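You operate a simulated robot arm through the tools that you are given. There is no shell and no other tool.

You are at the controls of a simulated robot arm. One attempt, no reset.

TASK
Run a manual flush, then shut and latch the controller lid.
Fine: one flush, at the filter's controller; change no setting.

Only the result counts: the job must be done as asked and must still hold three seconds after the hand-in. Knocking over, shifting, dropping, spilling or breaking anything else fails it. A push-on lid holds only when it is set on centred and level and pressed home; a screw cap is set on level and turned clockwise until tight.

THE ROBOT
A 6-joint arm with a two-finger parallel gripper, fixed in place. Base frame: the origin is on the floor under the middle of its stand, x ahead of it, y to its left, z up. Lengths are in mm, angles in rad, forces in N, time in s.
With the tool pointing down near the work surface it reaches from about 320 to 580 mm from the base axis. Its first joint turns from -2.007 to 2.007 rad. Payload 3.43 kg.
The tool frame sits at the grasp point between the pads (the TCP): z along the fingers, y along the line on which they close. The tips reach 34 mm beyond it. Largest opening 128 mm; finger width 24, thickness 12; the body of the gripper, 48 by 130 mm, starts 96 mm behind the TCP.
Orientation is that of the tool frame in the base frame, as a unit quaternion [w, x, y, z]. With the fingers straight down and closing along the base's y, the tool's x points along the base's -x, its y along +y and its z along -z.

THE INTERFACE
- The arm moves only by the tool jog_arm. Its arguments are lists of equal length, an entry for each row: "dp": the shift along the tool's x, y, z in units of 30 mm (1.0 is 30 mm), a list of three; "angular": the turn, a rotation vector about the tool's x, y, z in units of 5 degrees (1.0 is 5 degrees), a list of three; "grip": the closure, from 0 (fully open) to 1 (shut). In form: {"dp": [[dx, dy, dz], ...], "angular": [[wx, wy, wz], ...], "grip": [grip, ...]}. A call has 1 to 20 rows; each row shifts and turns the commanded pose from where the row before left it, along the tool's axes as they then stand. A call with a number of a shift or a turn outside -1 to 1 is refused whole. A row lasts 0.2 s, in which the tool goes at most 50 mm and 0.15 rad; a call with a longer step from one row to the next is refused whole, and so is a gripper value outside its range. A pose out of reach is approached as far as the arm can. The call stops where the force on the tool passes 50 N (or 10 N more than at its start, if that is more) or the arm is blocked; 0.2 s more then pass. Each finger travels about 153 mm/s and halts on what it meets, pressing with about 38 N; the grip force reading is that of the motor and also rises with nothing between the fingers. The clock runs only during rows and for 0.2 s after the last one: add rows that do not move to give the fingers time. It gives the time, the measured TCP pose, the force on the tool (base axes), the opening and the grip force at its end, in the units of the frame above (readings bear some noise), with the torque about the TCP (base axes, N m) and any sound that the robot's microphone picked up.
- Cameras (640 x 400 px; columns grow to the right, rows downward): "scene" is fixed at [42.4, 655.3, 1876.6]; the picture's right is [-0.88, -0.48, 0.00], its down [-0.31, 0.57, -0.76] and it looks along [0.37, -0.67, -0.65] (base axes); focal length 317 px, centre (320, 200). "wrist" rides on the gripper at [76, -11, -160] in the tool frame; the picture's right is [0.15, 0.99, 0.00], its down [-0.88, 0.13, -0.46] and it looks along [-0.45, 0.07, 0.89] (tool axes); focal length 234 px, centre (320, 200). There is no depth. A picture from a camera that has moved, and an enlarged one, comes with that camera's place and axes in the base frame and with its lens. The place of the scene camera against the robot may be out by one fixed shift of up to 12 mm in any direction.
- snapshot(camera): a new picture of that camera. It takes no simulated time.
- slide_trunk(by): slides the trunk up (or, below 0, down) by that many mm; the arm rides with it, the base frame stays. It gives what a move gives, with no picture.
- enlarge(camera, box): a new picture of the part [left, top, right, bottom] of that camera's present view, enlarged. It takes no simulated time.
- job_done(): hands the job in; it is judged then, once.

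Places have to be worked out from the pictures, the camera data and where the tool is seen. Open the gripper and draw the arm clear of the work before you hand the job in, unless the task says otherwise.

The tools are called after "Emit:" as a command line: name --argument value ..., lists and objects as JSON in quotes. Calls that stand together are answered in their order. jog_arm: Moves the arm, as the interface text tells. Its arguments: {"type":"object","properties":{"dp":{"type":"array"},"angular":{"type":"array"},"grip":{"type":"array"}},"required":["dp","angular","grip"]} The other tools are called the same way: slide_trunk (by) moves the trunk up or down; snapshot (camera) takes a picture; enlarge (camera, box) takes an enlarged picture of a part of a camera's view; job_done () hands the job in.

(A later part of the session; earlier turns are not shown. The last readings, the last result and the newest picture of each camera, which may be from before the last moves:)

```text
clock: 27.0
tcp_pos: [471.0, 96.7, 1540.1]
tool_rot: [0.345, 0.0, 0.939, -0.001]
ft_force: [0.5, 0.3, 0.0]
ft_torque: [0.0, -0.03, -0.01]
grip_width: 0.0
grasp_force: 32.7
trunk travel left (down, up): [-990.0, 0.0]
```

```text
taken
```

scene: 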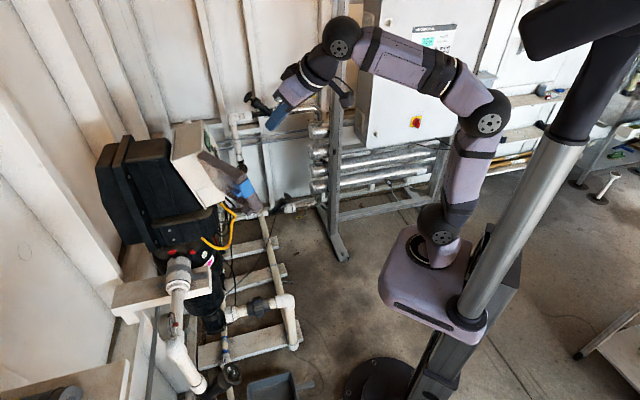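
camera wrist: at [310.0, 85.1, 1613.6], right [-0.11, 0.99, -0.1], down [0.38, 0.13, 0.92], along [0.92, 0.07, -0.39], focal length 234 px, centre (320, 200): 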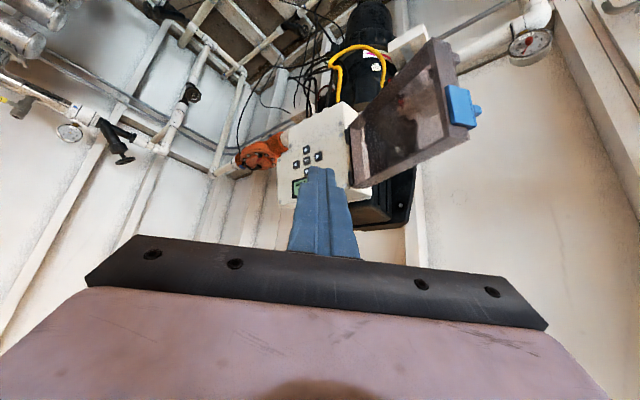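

This gives a good end-on view of the latch. I enlarge it, and the display.

Emit:
enlarge --camera "wrist" --box '[340, 20, 500, 200]'

Emit:
enlarge --camera "wrist" --box '[420, 60, 500, 140]'

Emit:
enlarge --camera "scene" --box '[195, 122, 235, 160]'

Emit:
enlarge --camera "scene" --box '[225, 165, 280, 215]'

```text
2.22 times, centred on (420, 110) of wrist
camera zoom: at [310.0, 85.1, 1613.6], right [-0.11, 0.99, -0.1], down [0.38, 0.13, 0.92], along [0.92, 0.07, -0.39], focal length 520 px, centre (98, 400)
```

zoom: 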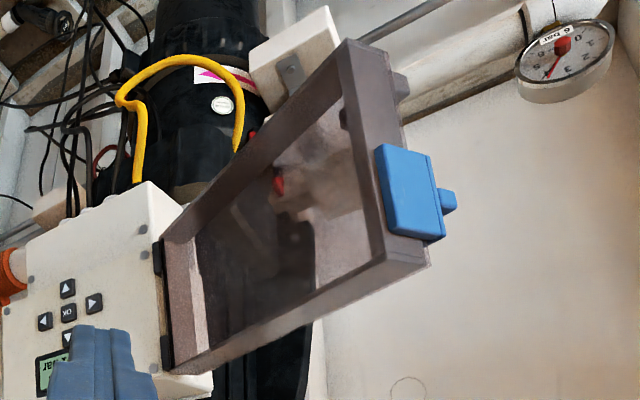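

```text
5.00 times, centred on (460, 100) of wrist
camera zoom: at [310.0, 85.1, 1613.6], right [-0.11, 0.99, -0.1], down [0.38, 0.13, 0.92], along [0.92, 0.07, -0.39], focal length 1171 px, centre (-380, 700)
```

zoom: 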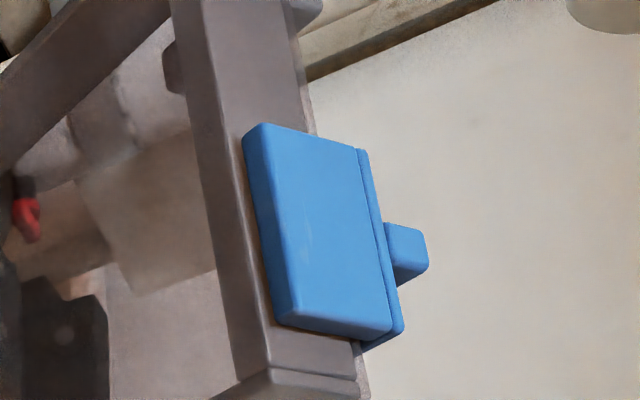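

```text
10.53 times, centred on (215, 141) of scene
camera zoom: at [42.4, 655.3, 1876.6], right [-0.88, -0.48, 0.0], down [-0.31, 0.57, -0.76], along [0.37, -0.67, -0.65], focal length 3332 px, centre (1425, 821)
```

zoom: 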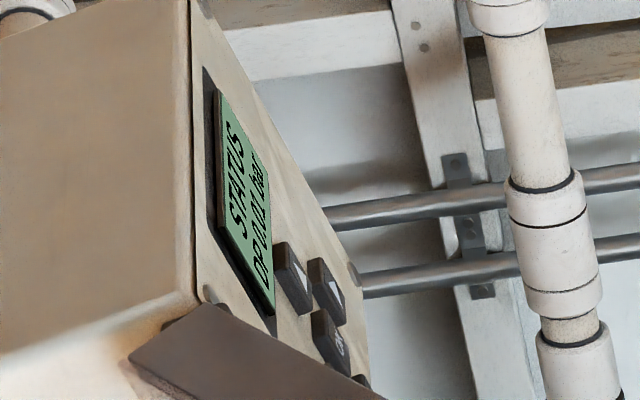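

```text
8.00 times, centred on (252, 190) of scene
camera zoom: at [42.4, 655.3, 1876.6], right [-0.88, -0.48, 0.0], down [-0.31, 0.57, -0.76], along [0.37, -0.67, -0.65], focal length 2533 px, centre (860, 280)
```

zoom: 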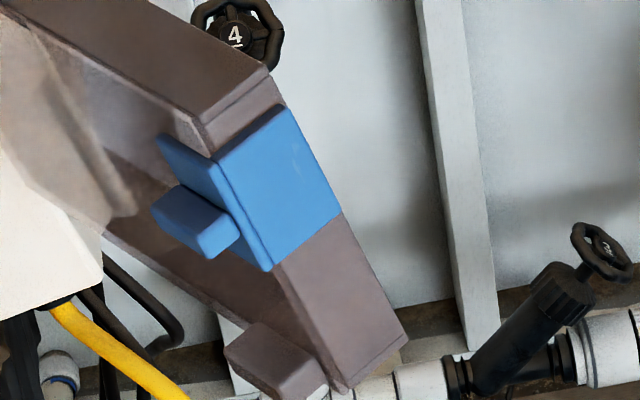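

The display is back to "STATUS, DP 0.07 bar" — exactly one flush has completed. The latch is a blue L-shaped piece on the lid's free edge with a small knob on the outer face. I continue across to the lid's +y side.

Emit:
jog_arm --dp '[[0, 0.9, 0], [0, 0.9, 0], [0, 0.9, 0], [0, 0.9, 0]]' --angular '[[0, 0, 0], [0, 0, 0], [0, 0, 0], [0, 0, 0]]' --grip '[1, 1, 1, 1]'

Emit:
jog_arm --dp '[[0, 0.9, 0], [0, 0.9, 0], [0, 0.9, 0]]' --angular '[[0, 0, 0], [0, 0, 0], [0, 0, 0]]' --grip '[1, 1, 1]'

Emit:
snapshot --camera "wrist"

Emit:
snapshot --camera "scene"

```text
clock: 28.0
tcp_pos: [471.9, 206.3, 1540.5]
tool_rot: [0.345, 0.0, 0.939, -0.001]
ft_force: [0.4, 0.3, 0.7]
ft_torque: [-0.05, 0.03, -0.01]
grip_width: 0.0
grasp_force: 33.0
trunk travel left (down, up): [-990.0, 0.0]
```

```text
clock: 28.8
tcp_pos: [470.8, 286.5, 1539.6]
tool_rot: [0.345, -0.001, 0.939, -0.001]
ft_force: [0.0, 0.5, 0.0]
ft_torque: [-0.05, 0.01, -0.05]
grip_width: 0.1
grasp_force: 32.7
trunk travel left (down, up): [-990.0, 0.0]
```

```text
taken
camera wrist: at [310.2, 274.9, 1612.9], right [-0.11, 0.99, -0.1], down [0.38, 0.13, 0.92], along [0.92, 0.07, -0.39], focal length 234 px, centre (320, 200)
```

wrist: 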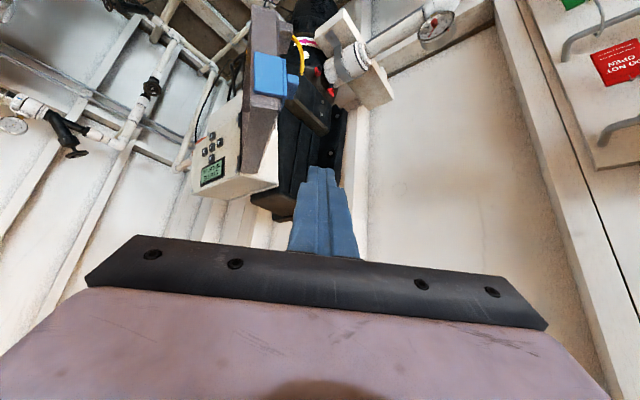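

```text
taken
```

scene: 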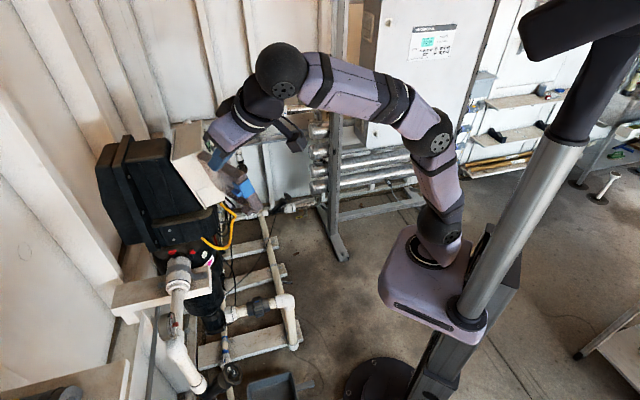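

All reachable. I enlarge this end-on view of lid and latch to refine positions before descending.

Emit:
enlarge --camera "wrist" --box '[190, 0, 350, 110]'

Emit:
enlarge --camera "wrist" --box '[180, 0, 400, 210]'

```text
3.64 times, centred on (270, 55) of wrist
camera zoom: at [310.2, 274.9, 1612.9], right [-0.11, 0.99, -0.1], down [0.38, 0.13, 0.92], along [0.92, 0.07, -0.39], focal length 852 px, centre (502, 727)
```

zoom: 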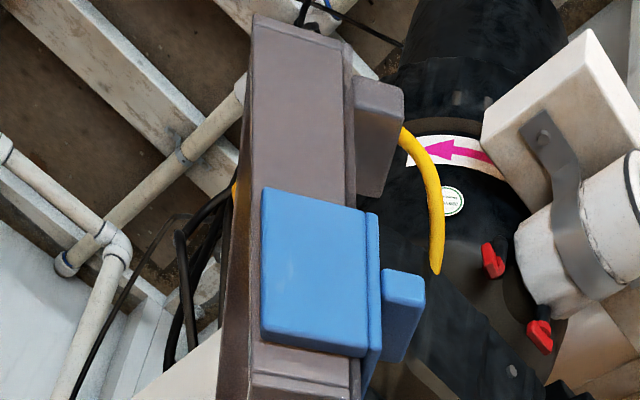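

```text
1.90 times, centred on (290, 105) of wrist
camera zoom: at [310.2, 274.9, 1612.9], right [-0.11, 0.99, -0.1], down [0.38, 0.13, 0.92], along [0.92, 0.07, -0.39], focal length 446 px, centre (377, 381)
```

zoom: 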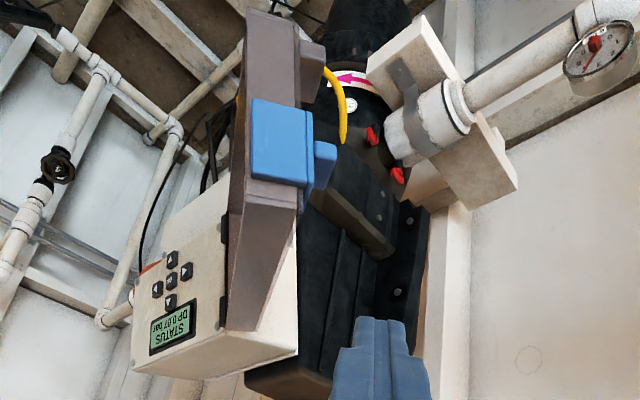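

The lid's outer-face knob is at mid-height near the free edge; I will push higher up, about 150 mm from the hinge. I descend behind the lid to about (530, 285, 1430), roughly 25 mm off its outer face.

Emit:
jog_arm --dp '[[0.17, -0.01, 0.815], [0.17, -0.01, 0.815], [0.17, -0.01, 0.815], [0.17, -0.01, 0.815], [0.17, -0.01, 0.815]]' --angular '[[0, 0, 0], [0, 0, 0], [0, 0, 0], [0, 0, 0], [0, 0, 0]]' --grip '[1, 1, 1, 1, 1]'

Emit:
snapshot --camera "wrist"

Emit:
enlarge --camera "scene" --box '[160, 90, 320, 220]'

```text
clock: 30.0
tcp_pos: [530.9, 282.6, 1429.4]
tool_rot: [0.345, -0.001, 0.939, 0.0]
ft_force: [-0.6, 1.0, -0.2]
ft_torque: [-0.03, -0.02, 0.0]
grip_width: 0.0
grasp_force: 33.0
trunk travel left (down, up): [-990.0, 0.0]
```

```text
taken
camera wrist: at [370.3, 271.3, 1502.4], right [-0.11, 0.99, -0.1], down [0.38, 0.13, 0.92], along [0.92, 0.07, -0.39], focal length 234 px, centre (320, 200)
```

wrist: 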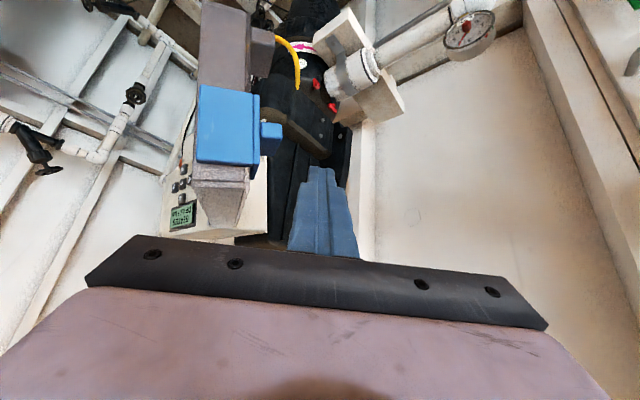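

```text
3.08 times, centred on (240, 155) of scene
camera zoom: at [42.4, 655.3, 1876.6], right [-0.88, -0.48, 0.0], down [-0.31, 0.57, -0.76], along [0.37, -0.67, -0.65], focal length 974 px, centre (566, 338)
```

zoom: 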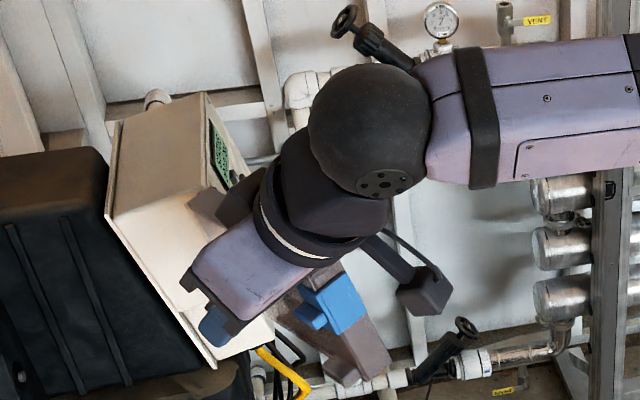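

The fingers hang on the lid's +y side with about 40 mm overlap below its top edge. I push slowly in −y and follow the arc around the hinge.

Emit:
jog_arm --dp '[[0, -0.27, 0], [0, -0.27, 0], [0, -0.27, 0], [0, -0.27, 0]]' --angular '[[0, 0, 0], [0, 0, 0], [0, 0, 0], [0, 0, 0]]' --grip '[1, 1, 1, 1]'

Emit:
snapshot --camera "wrist"

```text
clock: 31.0
tcp_pos: [529.1, 250.8, 1431.3]
tool_rot: [0.346, -0.001, 0.938, 0.001]
ft_force: [1.1, 0.2, -0.1]
ft_torque: [-0.04, 0.0, -0.02]
grip_width: 0.0
grasp_force: 33.5
trunk travel left (down, up): [-990.0, 0.0]
```

```text
taken
camera wrist: at [369.0, 238.6, 1503.6], right [-0.11, 0.99, -0.1], down [0.38, 0.13, 0.92], along [0.92, 0.07, -0.39], focal length 234 px, centre (320, 200)
```

wrist: 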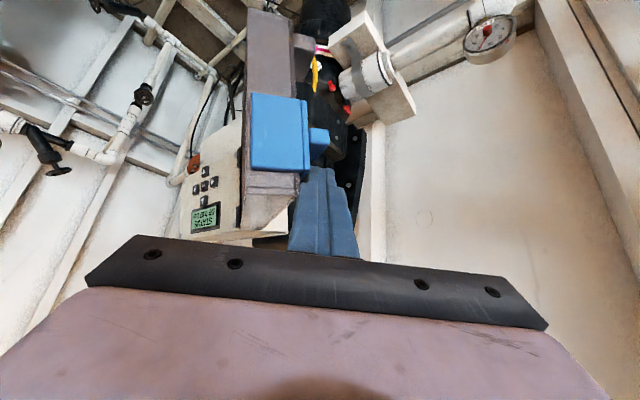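

Near contact. I continue along the arc toward φ≈120° (target TCP ≈ (511, 174, 1451)).

Emit:
jog_arm --dp '[[0.003, -0.257, -0.09], [0.003, -0.257, -0.09], [0.003, -0.257, -0.09], [0.003, -0.257, -0.09], [0.003, -0.257, -0.09]]' --angular '[[0, 0, 0], [0, 0, 0], [0, 0, 0], [0, 0, 0], [0, 0, 0]]' --grip '[1, 1, 1, 1, 1]'

Emit:
snapshot --camera "wrist"

Emit:
enlarge --camera "scene" --box '[160, 90, 320, 220]'

```text
clock: 32.2
tcp_pos: [521.5, 213.5, 1442.0]
tool_rot: [0.345, -0.001, 0.939, 0.001]
ft_force: [-0.8, -0.6, 0.1]
ft_torque: [0.03, 0.0, -0.01]
grip_width: 0.0
grasp_force: 33.1
trunk travel left (down, up): [-990.0, 0.0]
```

```text
taken
camera wrist: at [360.4, 200.6, 1514.1], right [-0.11, 0.99, -0.1], down [0.38, 0.13, 0.92], along [0.92, 0.07, -0.39], focal length 234 px, centre (320, 200)
```

wrist: 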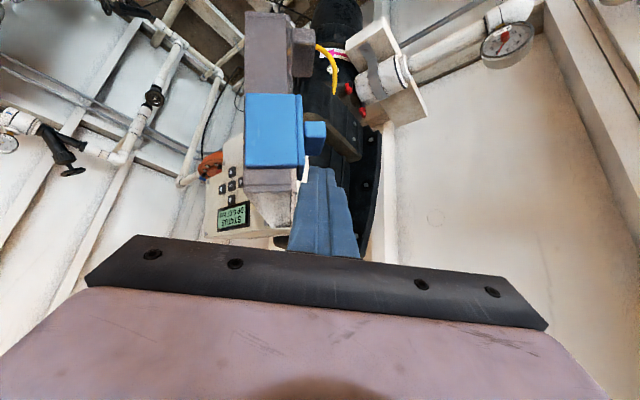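

```text
3.08 times, centred on (240, 155) of scene
camera zoom: at [42.4, 655.3, 1876.6], right [-0.88, -0.48, 0.0], down [-0.31, 0.57, -0.76], along [0.37, -0.67, -0.65], focal length 974 px, centre (566, 338)
```

zoom: 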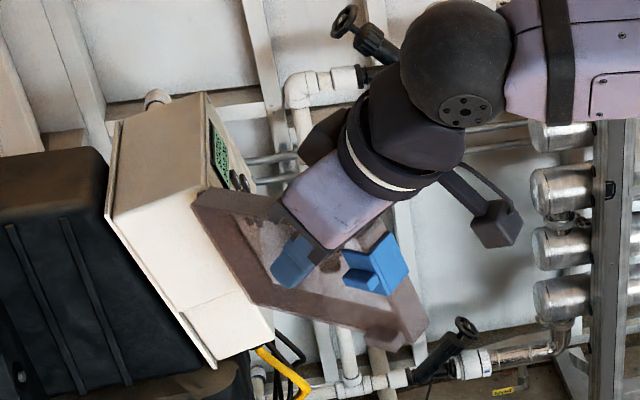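

The lid swings with the fingers with negligible force. I continue the arc toward φ≈90°.

Emit:
jog_arm --dp '[[0.003, -0.257, -0.09], [0.003, -0.257, -0.09], [0.003, -0.257, -0.09], [0.003, -0.257, -0.09], [0.003, -0.257, -0.09]]' --angular '[[0, 0, 0], [0, 0, 0], [0, 0, 0], [0, 0, 0], [0, 0, 0]]' --grip '[1, 1, 1, 1, 1]'

Emit:
snapshot --camera "wrist"

Emit:
enlarge --camera "scene" --box '[160, 90, 320, 220]'

```text
clock: 33.4
tcp_pos: [511.9, 173.2, 1451.2]
tool_rot: [0.345, 0.0, 0.939, -0.001]
ft_force: [-0.3, 0.3, -0.4]
ft_torque: [0.0, 0.02, 0.03]
grip_width: 0.0
grasp_force: 32.3
trunk travel left (down, up): [-990.0, 0.0]
```

```text
taken
camera wrist: at [350.9, 162.1, 1524.0], right [-0.11, 0.99, -0.1], down [0.38, 0.13, 0.92], along [0.92, 0.07, -0.39], focal length 234 px, centre (320, 200)
```

wrist: 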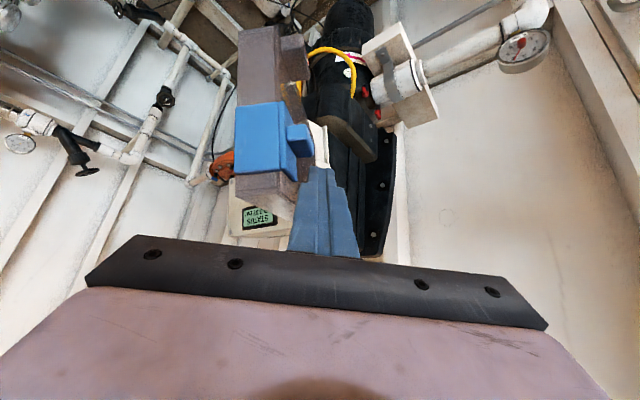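

```text
3.08 times, centred on (240, 155) of scene
camera zoom: at [42.4, 655.3, 1876.6], right [-0.88, -0.48, 0.0], down [-0.31, 0.57, -0.76], along [0.37, -0.67, -0.65], focal length 974 px, centre (566, 338)
```

zoom: 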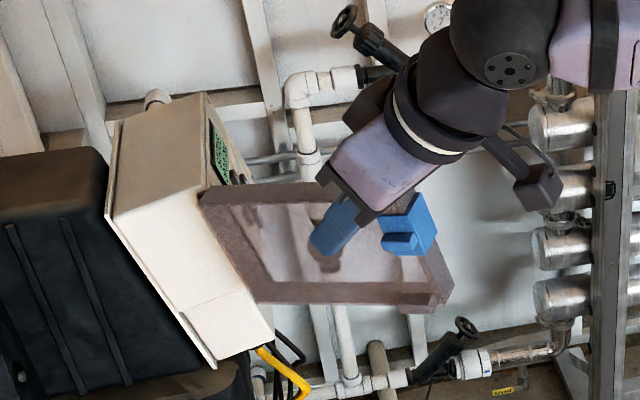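

Emit:
jog_arm --dp '[[-0.077, -0.27, 0.002], [-0.077, -0.27, 0.002], [-0.077, -0.27, 0.002], [-0.077, -0.27, 0.002], [-0.077, -0.27, 0.002], [-0.077, -0.27, 0.002]]' --angular '[[0, 0, 0], [0, 0, 0], [0, 0, 0], [0, 0, 0], [0, 0, 0], [0, 0, 0]]' --grip '[1, 1, 1, 1, 1, 1]'

Emit:
snapshot --camera "wrist"

Emit:
enlarge --camera "scene" --box '[160, 90, 320, 220]'

```text
clock: 34.8
tcp_pos: [522.0, 125.1, 1459.1]
tool_rot: [0.344, 0.0, 0.939, -0.001]
ft_force: [-1.0, 0.4, 0.0]
ft_torque: [0.0, -0.04, 0.0]
grip_width: 0.0
grasp_force: 32.8
trunk travel left (down, up): [-990.0, 0.0]
```

```text
taken
camera wrist: at [361.5, 113.4, 1532.2], right [-0.11, 0.99, -0.1], down [0.38, 0.13, 0.92], along [0.92, 0.07, -0.39], focal length 234 px, centre (320, 200)
```

wrist: 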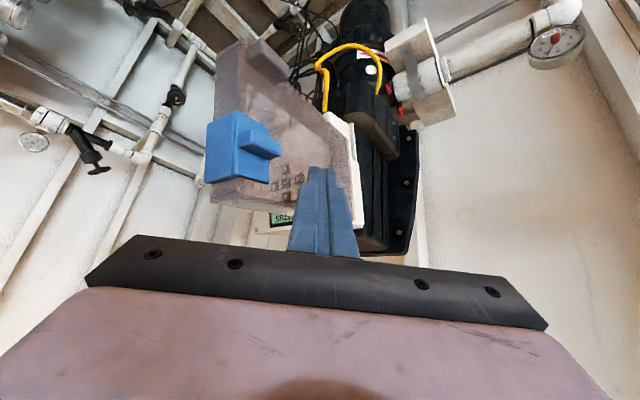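

```text
3.08 times, centred on (240, 155) of scene
camera zoom: at [42.4, 655.3, 1876.6], right [-0.88, -0.48, 0.0], down [-0.31, 0.57, -0.76], along [0.37, -0.67, -0.65], focal length 974 px, centre (566, 338)
```

zoom: 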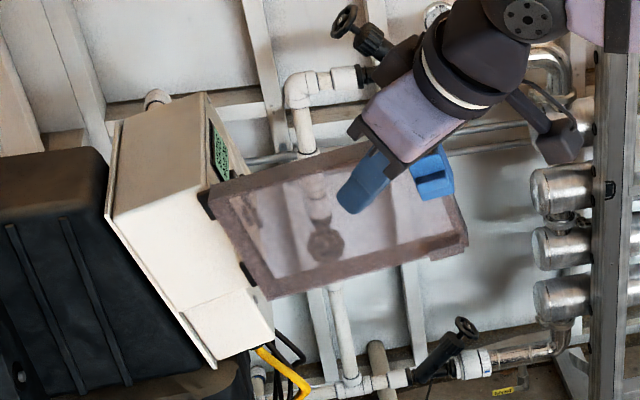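

The lid is about square to the panel now. I keep pushing along its swing direction (+x, −y).

Emit:
jog_arm --dp '[[-0.138, -0.2, 0.094], [-0.138, -0.2, 0.094], [-0.138, -0.2, 0.094], [-0.138, -0.2, 0.094], [-0.138, -0.2, 0.094], [-0.138, -0.2, 0.094], [-0.138, -0.2, 0.094], [-0.138, -0.2, 0.094]]' --angular '[[0, 0, 0], [0, 0, 0], [0, 0, 0], [0, 0, 0], [0, 0, 0], [0, 0, 0], [0, 0, 0], [0, 0, 0]]' --grip '[1, 1, 1, 1, 1, 1, 1, 1]'

Emit:
snapshot --camera "wrist"

Emit:
enlarge --camera "scene" --box '[160, 90, 320, 220]'

```text
clock: 36.6
tcp_pos: [562.9, 77.2, 1464.0]
tool_rot: [0.345, 0.0, 0.939, -0.001]
ft_force: [-0.6, 0.3, -0.2]
ft_torque: [-0.04, 0.03, 0.01]
grip_width: 0.1
grasp_force: 32.7
trunk travel left (down, up): [-990.0, 0.0]
```

```text
taken
camera wrist: at [402.0, 65.3, 1537.0], right [-0.11, 0.99, -0.1], down [0.38, 0.13, 0.92], along [0.92, 0.07, -0.39], focal length 234 px, centre (320, 200)
```

wrist: 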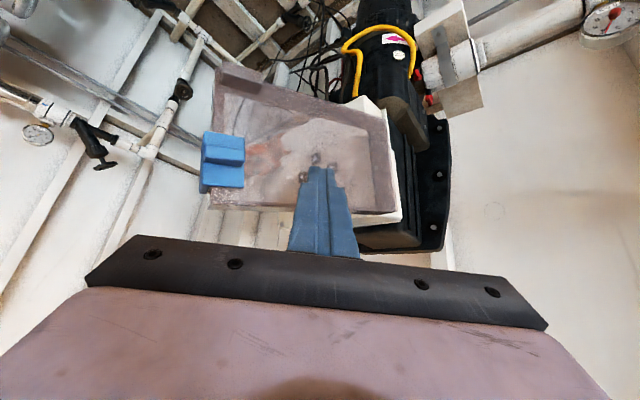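

```text
3.08 times, centred on (240, 155) of scene
camera zoom: at [42.4, 655.3, 1876.6], right [-0.88, -0.48, 0.0], down [-0.31, 0.57, -0.76], along [0.37, -0.67, -0.65], focal length 974 px, centre (566, 338)
```

zoom: 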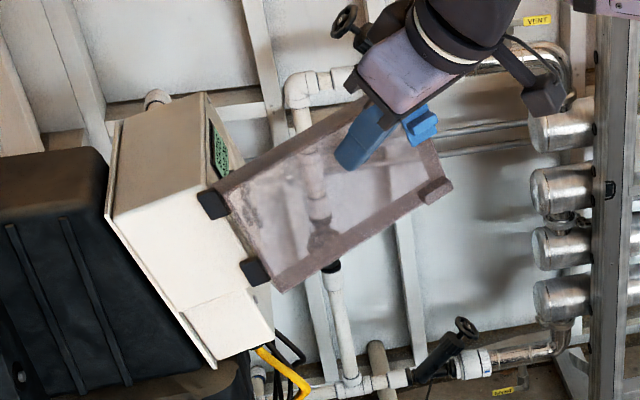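

The lid is past square (φ≈60°) and stays where it is left. I keep pushing mainly in +x to take it toward closed.

Emit:
jog_arm --dp '[[-0.204, -0.1, 0.171], [-0.204, -0.1, 0.171], [-0.204, -0.1, 0.171], [-0.204, -0.1, 0.171], [-0.204, -0.1, 0.171], [-0.204, -0.1, 0.171]]' --angular '[[0, 0, 0], [0, 0, 0], [0, 0, 0], [0, 0, 0], [0, 0, 0], [0, 0, 0]]' --grip '[1, 1, 1, 1, 1, 1]'

Emit:
snapshot --camera "wrist"

Emit:
enlarge --camera "scene" --box '[160, 90, 320, 220]'

```text
clock: 38.0
tcp_pos: [610.4, 60.3, 1463.2]
tool_rot: [0.344, 0.0, 0.939, 0.0]
ft_force: [0.2, -0.3, -0.6]
ft_torque: [0.02, -0.03, 0.0]
grip_width: 0.0
grasp_force: 33.2
trunk travel left (down, up): [-990.0, 0.0]
```

```text
taken
camera wrist: at [449.9, 47.1, 1536.9], right [-0.11, 0.99, -0.1], down [0.38, 0.13, 0.92], along [0.92, 0.07, -0.39], focal length 234 px, centre (320, 200)
```

wrist: 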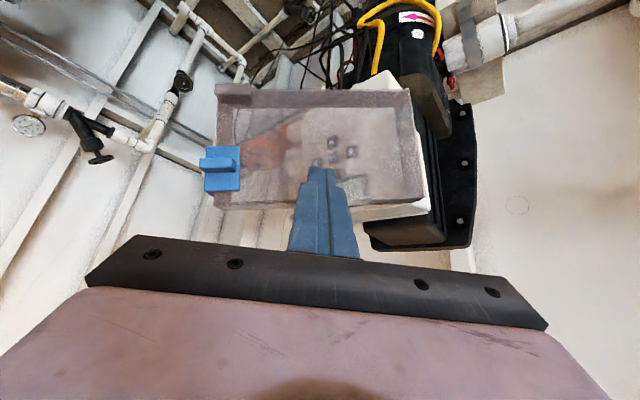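

```text
3.08 times, centred on (240, 155) of scene
camera zoom: at [42.4, 655.3, 1876.6], right [-0.88, -0.48, 0.0], down [-0.31, 0.57, -0.76], along [0.37, -0.67, -0.65], focal length 974 px, centre (566, 338)
```

zoom: 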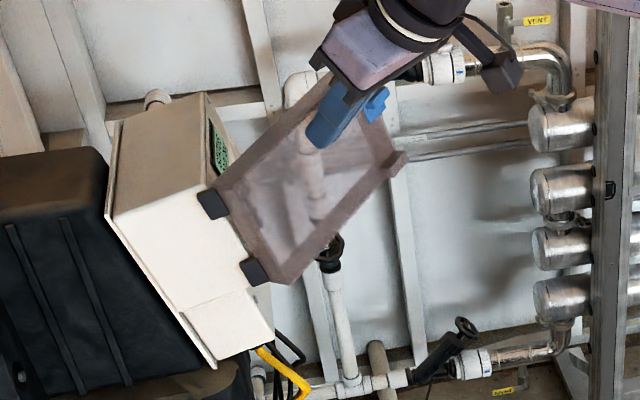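

Emit:
jog_arm --dp '[[-0.204, -0.03, 0.171], [-0.204, -0.03, 0.171], [-0.204, -0.03, 0.171], [-0.204, 0, 0.171], [-0.204, 0, 0.171]]' --angular '[[0, 0, 0], [0, 0, 0], [0, 0, 0], [0, 0, 0], [0, 0, 0]]' --grip '[1, 1, 1, 1, 1]'

Emit:
snapshot --camera "wrist"

Emit:
enlarge --camera "scene" --box '[160, 90, 320, 220]'

```text
clock: 39.2
tcp_pos: [651.2, 55.8, 1464.9]
tool_rot: [0.344, 0.0, 0.939, -0.001]
ft_force: [0.4, -0.4, 0.1]
ft_torque: [0.03, -0.03, 0.0]
grip_width: 0.0
grasp_force: 32.8
trunk travel left (down, up): [-990.0, 0.0]
```

```text
taken
camera wrist: at [489.8, 44.5, 1537.3], right [-0.11, 0.99, -0.1], down [0.38, 0.13, 0.92], along [0.92, 0.07, -0.39], focal length 234 px, centre (320, 200)
```

wrist: 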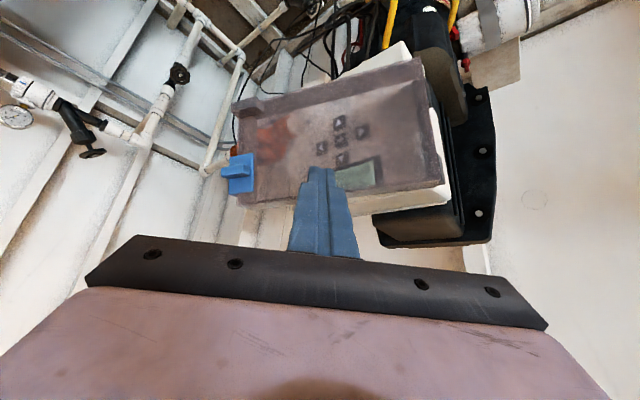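

```text
3.08 times, centred on (240, 155) of scene
camera zoom: at [42.4, 655.3, 1876.6], right [-0.88, -0.48, 0.0], down [-0.31, 0.57, -0.76], along [0.37, -0.67, -0.65], focal length 974 px, centre (566, 338)
```

zoom: 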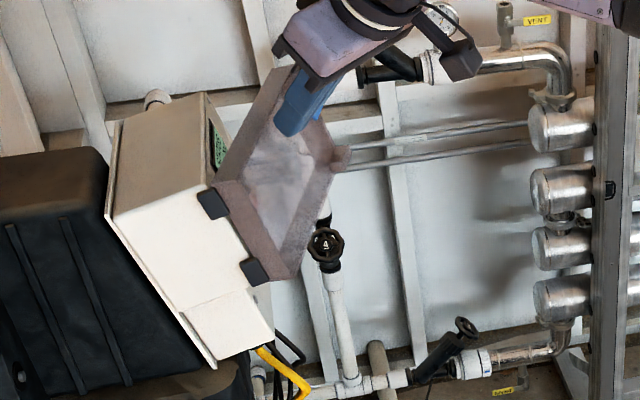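

The lid is down to about 20° open. I retreat and turn the tool back to the panel-normal orientation, to press the lid home near its latch end.

Emit:
jog_arm --dp '[[0.443, -0.64, -0.415], [0.443, -0.64, -0.415], [0.443, -0.64, -0.415], [0.443, -0.64, -0.415], [0.443, -0.64, -0.415]]' --angular '[[0, 0, 0], [0, 0, 0], [0, 0, 0], [0, 0, 0], [0, 0, 0]]' --grip '[1, 1, 1, 1, 1]'

Emit:
jog_arm --dp '[[0, 0, 0], [0, 0, 0], [0, 0, 0], [0, 0, 0], [0, 0, 0], [0, 0, 0], [0, 0, 0], [0, 0, 0], [0, 0, 0], [0, 0, 0], [0, 0, 0], [0, 0, 0], [0, 0, 0], [0, 0, 0], [0, 0, 0], [0, 0, 0]]' --angular '[[-0.643, 0, -0.766], [-0.643, 0, -0.766], [-0.643, 0, -0.766], [-0.643, 0, -0.766], [-0.643, 0, -0.766], [-0.643, 0, -0.766], [-0.643, 0, -0.766], [-0.643, 0, -0.766], [-0.643, 0, -0.766], [0, -0.97, 0], [0, -0.97, 0], [0, -0.97, 0], [0, -0.97, 0], [0, -0.97, 0], [0, -0.97, 0], [0, -0.97, 0]]' --grip '[1, 1, 1, 1, 1, 1, 1, 1, 1, 1, 1, 1, 1, 1, 1, 1]'

Emit:
snapshot --camera "wrist"

Emit:
enlarge --camera "scene" --box '[160, 90, 320, 220]'

```text
clock: 40.4
tcp_pos: [558.4, -39.6, 1469.4]
tool_rot: [0.346, 0.0, 0.938, -0.001]
ft_force: [0.2, 0.3, -0.2]
ft_torque: [-0.01, 0.03, 0.01]
grip_width: 0.0
grasp_force: 33.0
trunk travel left (down, up): [-990.0, 0.0]
```

```text
clock: 43.8
tcp_pos: [559.2, -39.4, 1468.7]
tool_rot: [0.558, -0.306, 0.736, 0.229]
ft_force: [0.1, -0.6, -0.6]
ft_torque: [0.01, 0.01, 0.06]
grip_width: 0.0
grasp_force: 32.8
trunk travel left (down, up): [-990.0, 0.0]
```

```text
taken
camera wrist: at [444.4, -171.8, 1439.4], right [-0.73, 0.67, -0.15], down [-0.24, -0.05, 0.97], along [0.64, 0.74, 0.19], focal length 234 px, centre (320, 200)
```

wrist: 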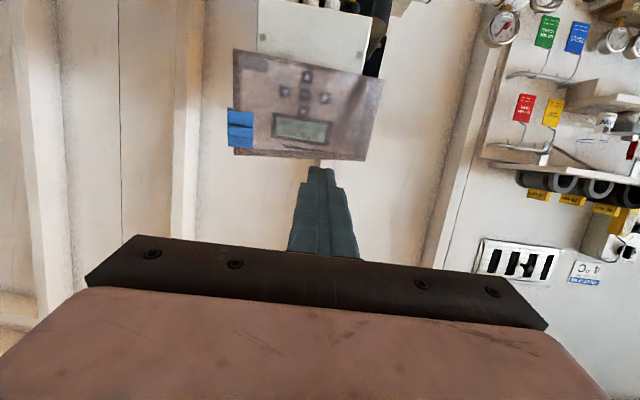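

```text
3.08 times, centred on (240, 155) of scene
camera zoom: at [42.4, 655.3, 1876.6], right [-0.88, -0.48, 0.0], down [-0.31, 0.57, -0.76], along [0.37, -0.67, -0.65], focal length 974 px, centre (566, 338)
```

zoom: 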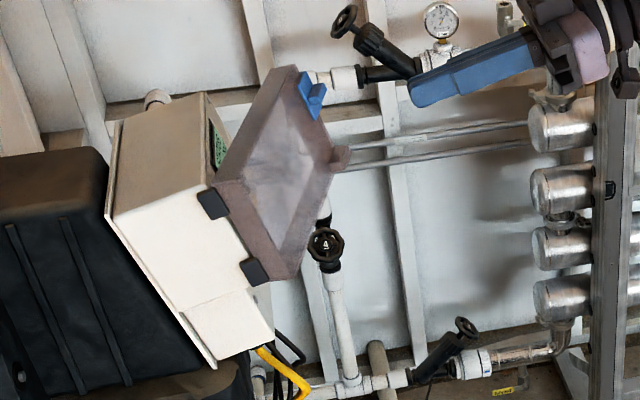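

Emit:
enlarge --camera "wrist" --box '[210, 30, 400, 170]'

Emit:
enlarge --camera "scene" --box '[225, 105, 285, 190]'

```text
2.86 times, centred on (305, 100) of wrist
camera zoom: at [444.4, -171.8, 1439.4], right [-0.73, 0.67, -0.15], down [-0.24, -0.05, 0.97], along [0.64, 0.74, 0.19], focal length 669 px, centre (363, 486)
```

zoom: 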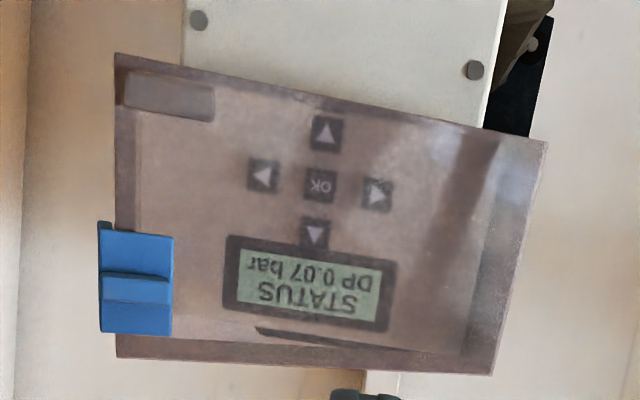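

```text
4.71 times, centred on (255, 148) of scene
camera zoom: at [42.4, 655.3, 1876.6], right [-0.88, -0.48, 0.0], down [-0.31, 0.57, -0.76], along [0.37, -0.67, -0.65], focal length 1490 px, centre (626, 447)
```

zoom: 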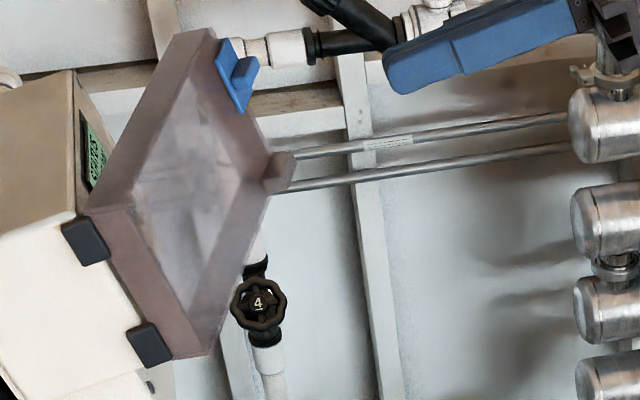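

Now I can see the latch clearly: a blue slider in the upper part of the free edge with a horizontal ridge knob, and a lid-coloured pull tab at the lower corner. I move to press on the lid about 140 mm from the hinge, clear of both.

Emit:
jog_arm --dp '[[0.269, -0.418, 0.614], [0.269, -0.418, 0.614], [0.269, -0.418, 0.614], [0.269, -0.418, 0.614]]' --angular '[[0, 0, 0], [0, 0, 0], [0, 0, 0], [0, 0, 0]]' --grip '[1, 1, 1, 1]'

Emit:
snapshot --camera "wrist"

Emit:
enlarge --camera "scene" --box '[180, 90, 320, 200]'

```text
clock: 44.8
tcp_pos: [638.9, -31.2, 1417.3]
tool_rot: [0.557, -0.307, 0.737, 0.229]
ft_force: [0.0, 0.7, 0.5]
ft_torque: [-0.01, -0.03, 0.0]
grip_width: 0.0
grasp_force: 33.3
trunk travel left (down, up): [-990.0, 0.0]
```

```text
taken
camera wrist: at [524.6, -163.6, 1387.5], right [-0.73, 0.67, -0.15], down [-0.23, -0.04, 0.97], along [0.64, 0.74, 0.19], focal length 234 px, centre (320, 200)
```

wrist: 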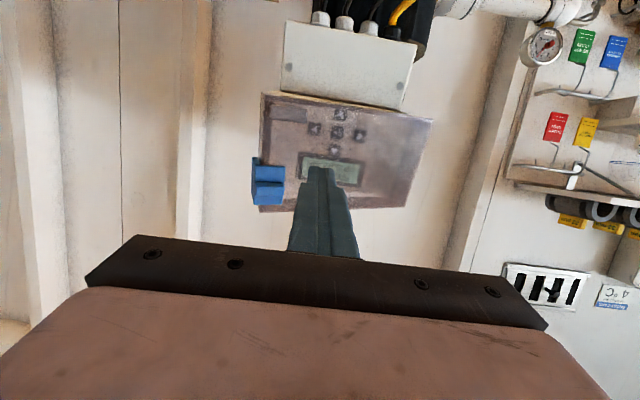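

```text
3.64 times, centred on (250, 145) of scene
camera zoom: at [42.4, 655.3, 1876.6], right [-0.88, -0.48, 0.0], down [-0.31, 0.57, -0.76], along [0.37, -0.67, -0.65], focal length 1151 px, centre (574, 400)
```

zoom: 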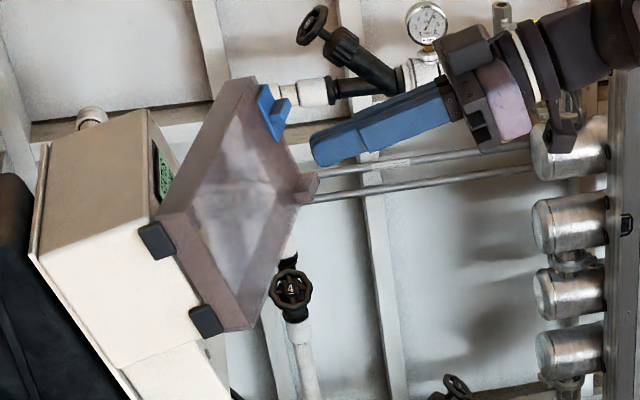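

Emit:
jog_arm --dp '[[0, -0.05, 0.238], [0, -0.05, 0.238], [0, -0.05, 0.238], [0, -0.05, 0.238], [0, -0.05, 0.238], [0, -0.05, 0.238], [0, -0.05, 0.238], [0, -0.05, 0.238]]' --angular '[[0, 0, 0], [0, 0, 0], [0, 0, 0], [0, 0, 0], [0, 0, 0], [0, 0, 0], [0, 0, 0], [0, 0, 0]]' --grip '[1, 1, 1, 1, 1, 1, 1, 1]'

Emit:
snapshot --camera "wrist"

Emit:
enlarge --camera "scene" --box '[180, 90, 320, 200]'

```text
clock: 46.6
tcp_pos: [685.4, -0.8, 1401.8]
tool_rot: [0.557, -0.307, 0.737, 0.229]
ft_force: [0.3, -1.0, 0.0]
ft_torque: [0.02, 0.0, 0.0]
grip_width: 0.0
grasp_force: 33.4
trunk travel left (down, up): [-990.0, 0.0]
```

```text
taken
camera wrist: at [571.3, -132.8, 1372.9], right [-0.73, 0.67, -0.15], down [-0.23, -0.04, 0.97], along [0.64, 0.74, 0.19], focal length 234 px, centre (320, 200)
```

wrist: 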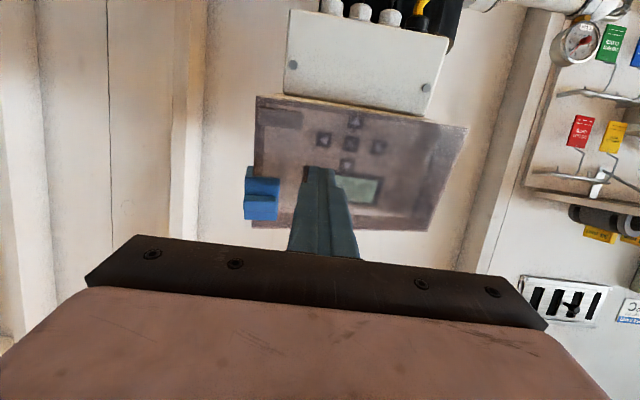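

```text
3.64 times, centred on (250, 145) of scene
camera zoom: at [42.4, 655.3, 1876.6], right [-0.88, -0.48, 0.0], down [-0.31, 0.57, -0.76], along [0.37, -0.67, -0.65], focal length 1151 px, centre (574, 400)
```

zoom: 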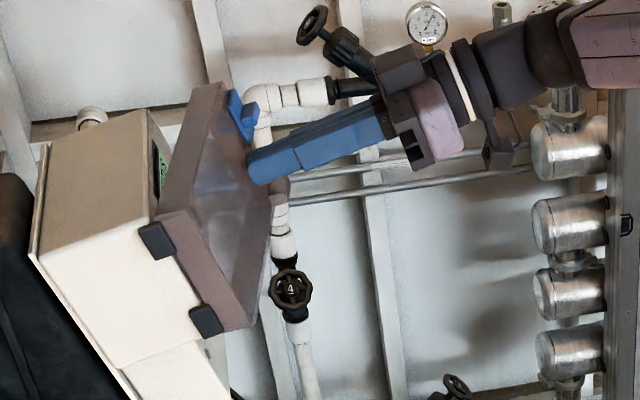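

Emit:
jog_arm --dp '[[0, -0.03, 0.2], [0, -0.03, 0.2], [0, -0.03, 0.2], [0, -0.03, 0.2]]' --angular '[[0, 0, 0], [0, 0, 0], [0, 0, 0], [0, 0, 0]]' --grip '[1, 1, 1, 1]'

Emit:
enlarge --camera "scene" --box '[180, 90, 320, 200]'

```text
clock: 47.6
tcp_pos: [704.9, 13.0, 1395.0]
tool_rot: [0.557, -0.306, 0.737, 0.229]
ft_force: [0.4, 0.2, 0.8]
ft_torque: [0.0, 0.03, -0.03]
grip_width: 0.0
grasp_force: 32.5
trunk travel left (down, up): [-990.0, 0.0]
```

```text
3.64 times, centred on (250, 145) of scene
camera zoom: at [42.4, 655.3, 1876.6], right [-0.88, -0.48, 0.0], down [-0.31, 0.57, -0.76], along [0.37, -0.67, -0.65], focal length 1151 px, centre (574, 400)
```

zoom: 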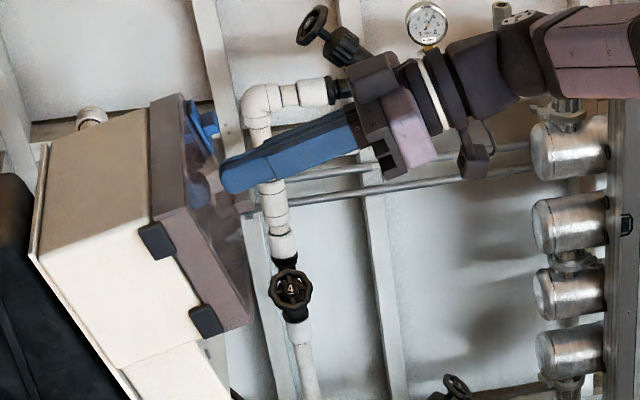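

Almost shut. I finish with 2 mm steps until the lid seats.

Emit:
jog_arm --dp '[[0, 0, 0.067], [0, 0, 0.067], [0, 0, 0.067]]' --angular '[[0, 0, 0], [0, 0, 0], [0, 0, 0]]' --grip '[1, 1, 1]'

Emit:
enlarge --camera "scene" --box '[180, 100, 280, 190]'

```text
clock: 48.4
tcp_pos: [709.1, 17.9, 1394.6]
tool_rot: [0.557, -0.307, 0.737, 0.229]
ft_force: [-0.3, -0.1, 0.8]
ft_torque: [0.01, 0.0, 0.04]
grip_width: 0.1
grasp_force: 33.2
trunk travel left (down, up): [-990.0, 0.0]
```

```text
4.44 times, centred on (230, 145) of scene
camera zoom: at [42.4, 655.3, 1876.6], right [-0.88, -0.48, 0.0], down [-0.31, 0.57, -0.76], along [0.37, -0.67, -0.65], focal length 1407 px, centre (720, 444)
```

zoom: 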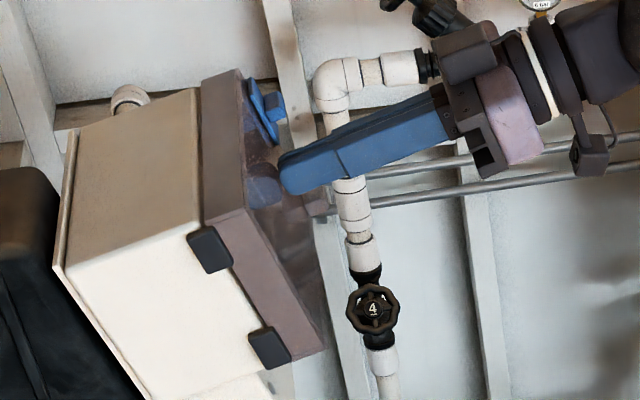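

Emit:
jog_arm --dp '[[0, 0, 0.06], [0, 0, 0.06], [0, 0, 0.06]]' --angular '[[0, 0, 0], [0, 0, 0], [0, 0, 0]]' --grip '[1, 1, 1]'

Emit:
enlarge --camera "scene" --box '[180, 100, 280, 190]'

Emit:
snapshot --camera "wrist"

```text
clock: 49.2
tcp_pos: [709.8, 17.8, 1393.7]
tool_rot: [0.558, -0.307, 0.736, 0.229]
ft_force: [-12.6, -9.9, -0.1]
ft_torque: [-0.06, -0.07, 0.1]
grip_width: 0.0
grasp_force: 33.0
trunk travel left (down, up): [-990.0, 0.0]
```

```text
4.44 times, centred on (230, 145) of scene
camera zoom: at [42.4, 655.3, 1876.6], right [-0.88, -0.48, 0.0], down [-0.31, 0.57, -0.76], along [0.37, -0.67, -0.65], focal length 1407 px, centre (720, 444)
```

zoom: 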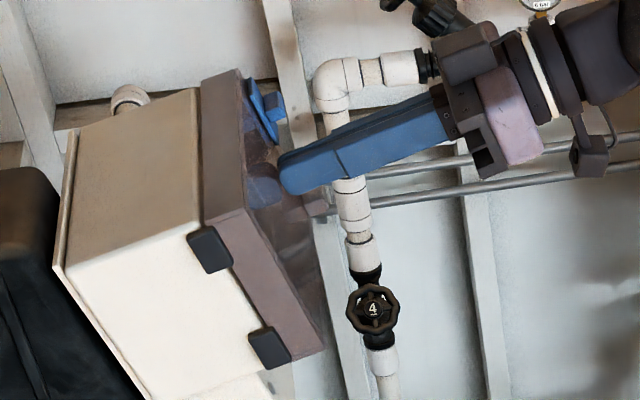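

```text
taken
camera wrist: at [593.7, -114.9, 1364.6], right [-0.73, 0.67, -0.15], down [-0.24, -0.04, 0.97], along [0.64, 0.74, 0.19], focal length 234 px, centre (320, 200)
```

wrist: 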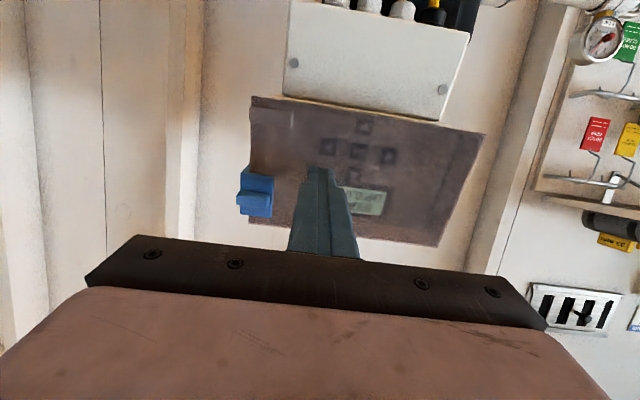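

The lid is seated (about 16 N reaction, no more travel). I back off 40 mm and examine the latch in the closed position.

Emit:
jog_arm --dp '[[0, 0, -0.5], [0, 0, -0.5], [0, 0, -0.5], [0, 0, -0.5]]' --angular '[[0, 0, 0], [0, 0, 0], [0, 0, 0], [0, 0, 0]]' --grip '[1, 1, 1, 1]'

Emit:
enlarge --camera "wrist" --box '[220, 80, 460, 240]'

Emit:
enlarge --camera "wrist" --box '[230, 140, 300, 230]'

Emit:
enlarge --camera "scene" --box '[195, 105, 265, 165]'

```text
clock: 50.2
tcp_pos: [669.9, -21.5, 1409.0]
tool_rot: [0.558, -0.307, 0.737, 0.228]
ft_force: [-0.2, 0.3, -0.1]
ft_torque: [-0.03, 0.01, 0.01]
grip_width: 0.1
grasp_force: 33.1
trunk travel left (down, up): [-990.0, 0.0]
```

```text
2.50 times, centred on (340, 160) of wrist
camera zoom: at [555.2, -152.9, 1380.1], right [-0.73, 0.67, -0.15], down [-0.24, -0.04, 0.97], along [0.64, 0.74, 0.19], focal length 585 px, centre (270, 300)
```

zoom: 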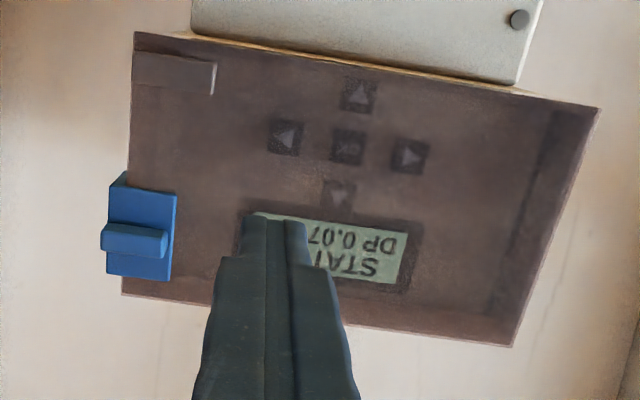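

```text
4.44 times, centred on (265, 185) of wrist
camera zoom: at [555.2, -152.9, 1380.1], right [-0.73, 0.67, -0.15], down [-0.24, -0.04, 0.97], along [0.64, 0.74, 0.19], focal length 1041 px, centre (564, 267)
```

zoom: 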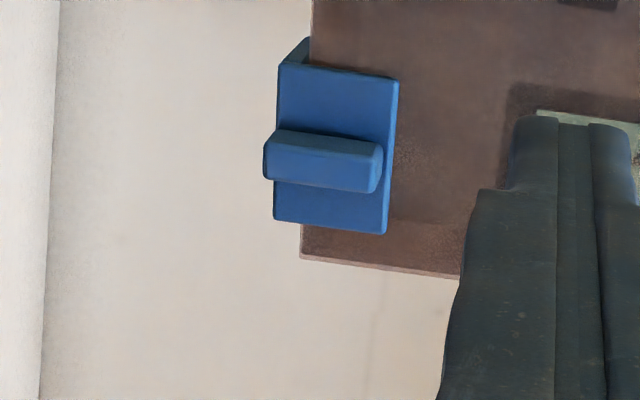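

```text
6.67 times, centred on (230, 135) of scene
camera zoom: at [42.4, 655.3, 1876.6], right [-0.88, -0.48, 0.0], down [-0.31, 0.57, -0.76], along [0.37, -0.67, -0.65], focal length 2111 px, centre (920, 633)
```

zoom: 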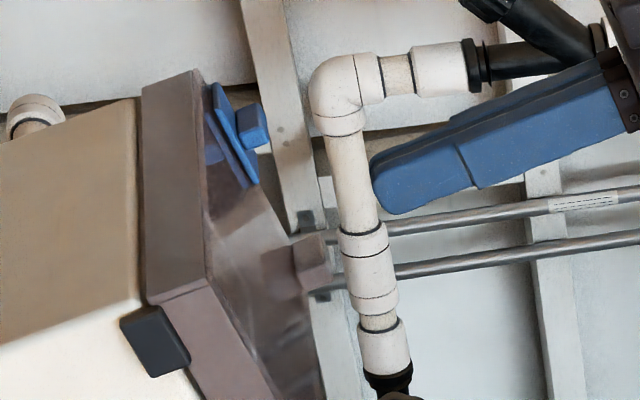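

The lid is shut; the latch ridge's front centre works out at about (763, −7, 1412), with the slider sitting in the upper part of the edge and room only below it. I position the closed fingertip just above the ridge, to slide it downward.

Emit:
jog_arm --dp '[[-0.489, -0.594, 0], [-0.489, -0.594, 0], [-0.489, -0.594, 0], [0, 0, 0.4], [0, 0, 0.39]]' --angular '[[0, 0, 0], [0, 0, 0], [0, 0, 0], [0, 0, 0], [0, 0, 0]]' --grip '[1, 1, 1, 1, 1]'

Emit:
enlarge --camera "wrist" --box '[240, 60, 480, 220]'

Emit:
enlarge --camera "scene" --box '[195, 105, 265, 165]'

```text
clock: 51.4
tcp_pos: [733.1, -33.5, 1444.2]
tool_rot: [0.557, -0.307, 0.737, 0.229]
ft_force: [-0.5, 0.7, 0.0]
ft_torque: [-0.04, -0.01, 0.03]
grip_width: 0.0
grasp_force: 33.2
trunk travel left (down, up): [-990.0, 0.0]
```

```text
2.50 times, centred on (360, 140) of wrist
camera zoom: at [619.3, -164.9, 1415.2], right [-0.73, 0.67, -0.14], down [-0.23, -0.04, 0.97], along [0.64, 0.74, 0.19], focal length 585 px, centre (220, 350)
```

zoom: 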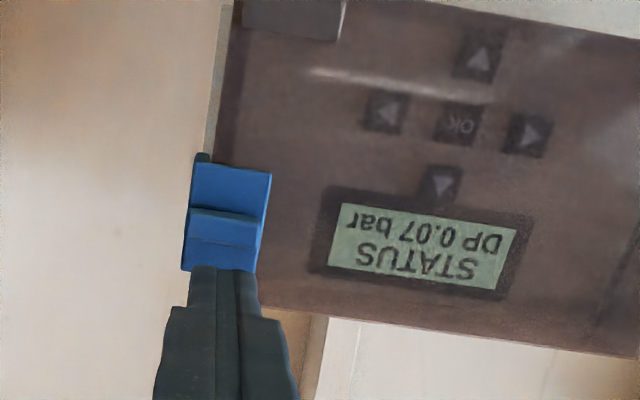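

```text
6.67 times, centred on (230, 135) of scene
camera zoom: at [42.4, 655.3, 1876.6], right [-0.88, -0.48, 0.0], down [-0.31, 0.57, -0.76], along [0.37, -0.67, -0.65], focal length 2111 px, centre (920, 633)
```

zoom: 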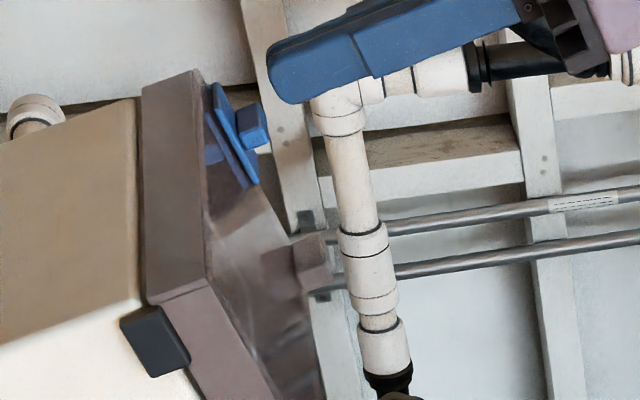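

The tip is lined up above the ridge with ~3 mm gap. I move in 20 mm so the tip overlaps the ridge's protrusion.

Emit:
jog_arm --dp '[[0, 0, 0.25], [0, 0, 0.22], [0, 0, 0.2]]' --angular '[[0, 0, 0], [0, 0, 0], [0, 0, 0]]' --grip '[1, 1, 1]'

Emit:
enlarge --camera "wrist" --box '[240, 60, 480, 220]'

Emit:
enlarge --camera "scene" --box '[205, 105, 255, 145]'

```text
clock: 52.2
tcp_pos: [747.9, -17.9, 1439.6]
tool_rot: [0.557, -0.306, 0.737, 0.228]
ft_force: [1.0, 0.2, 0.1]
ft_torque: [0.01, -0.03, 0.0]
grip_width: 0.1
grasp_force: 32.9
trunk travel left (down, up): [-990.0, 0.0]
```

```text
2.50 times, centred on (360, 140) of wrist
camera zoom: at [632.8, -150.9, 1410.1], right [-0.73, 0.67, -0.15], down [-0.23, -0.04, 0.97], along [0.64, 0.74, 0.19], focal length 585 px, centre (220, 350)
```

zoom: 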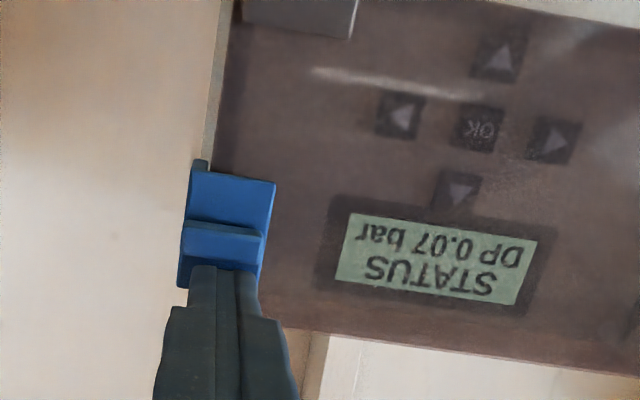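

```text
10.00 times, centred on (230, 125) of scene
camera zoom: at [42.4, 655.3, 1876.6], right [-0.88, -0.48, 0.0], down [-0.31, 0.57, -0.76], along [0.37, -0.67, -0.65], focal length 3166 px, centre (1220, 950)
```

zoom: 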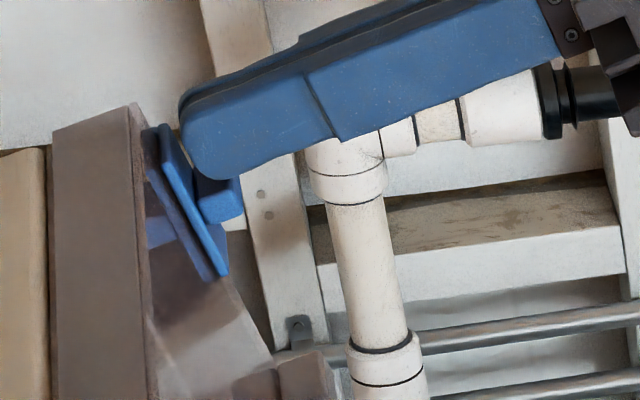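

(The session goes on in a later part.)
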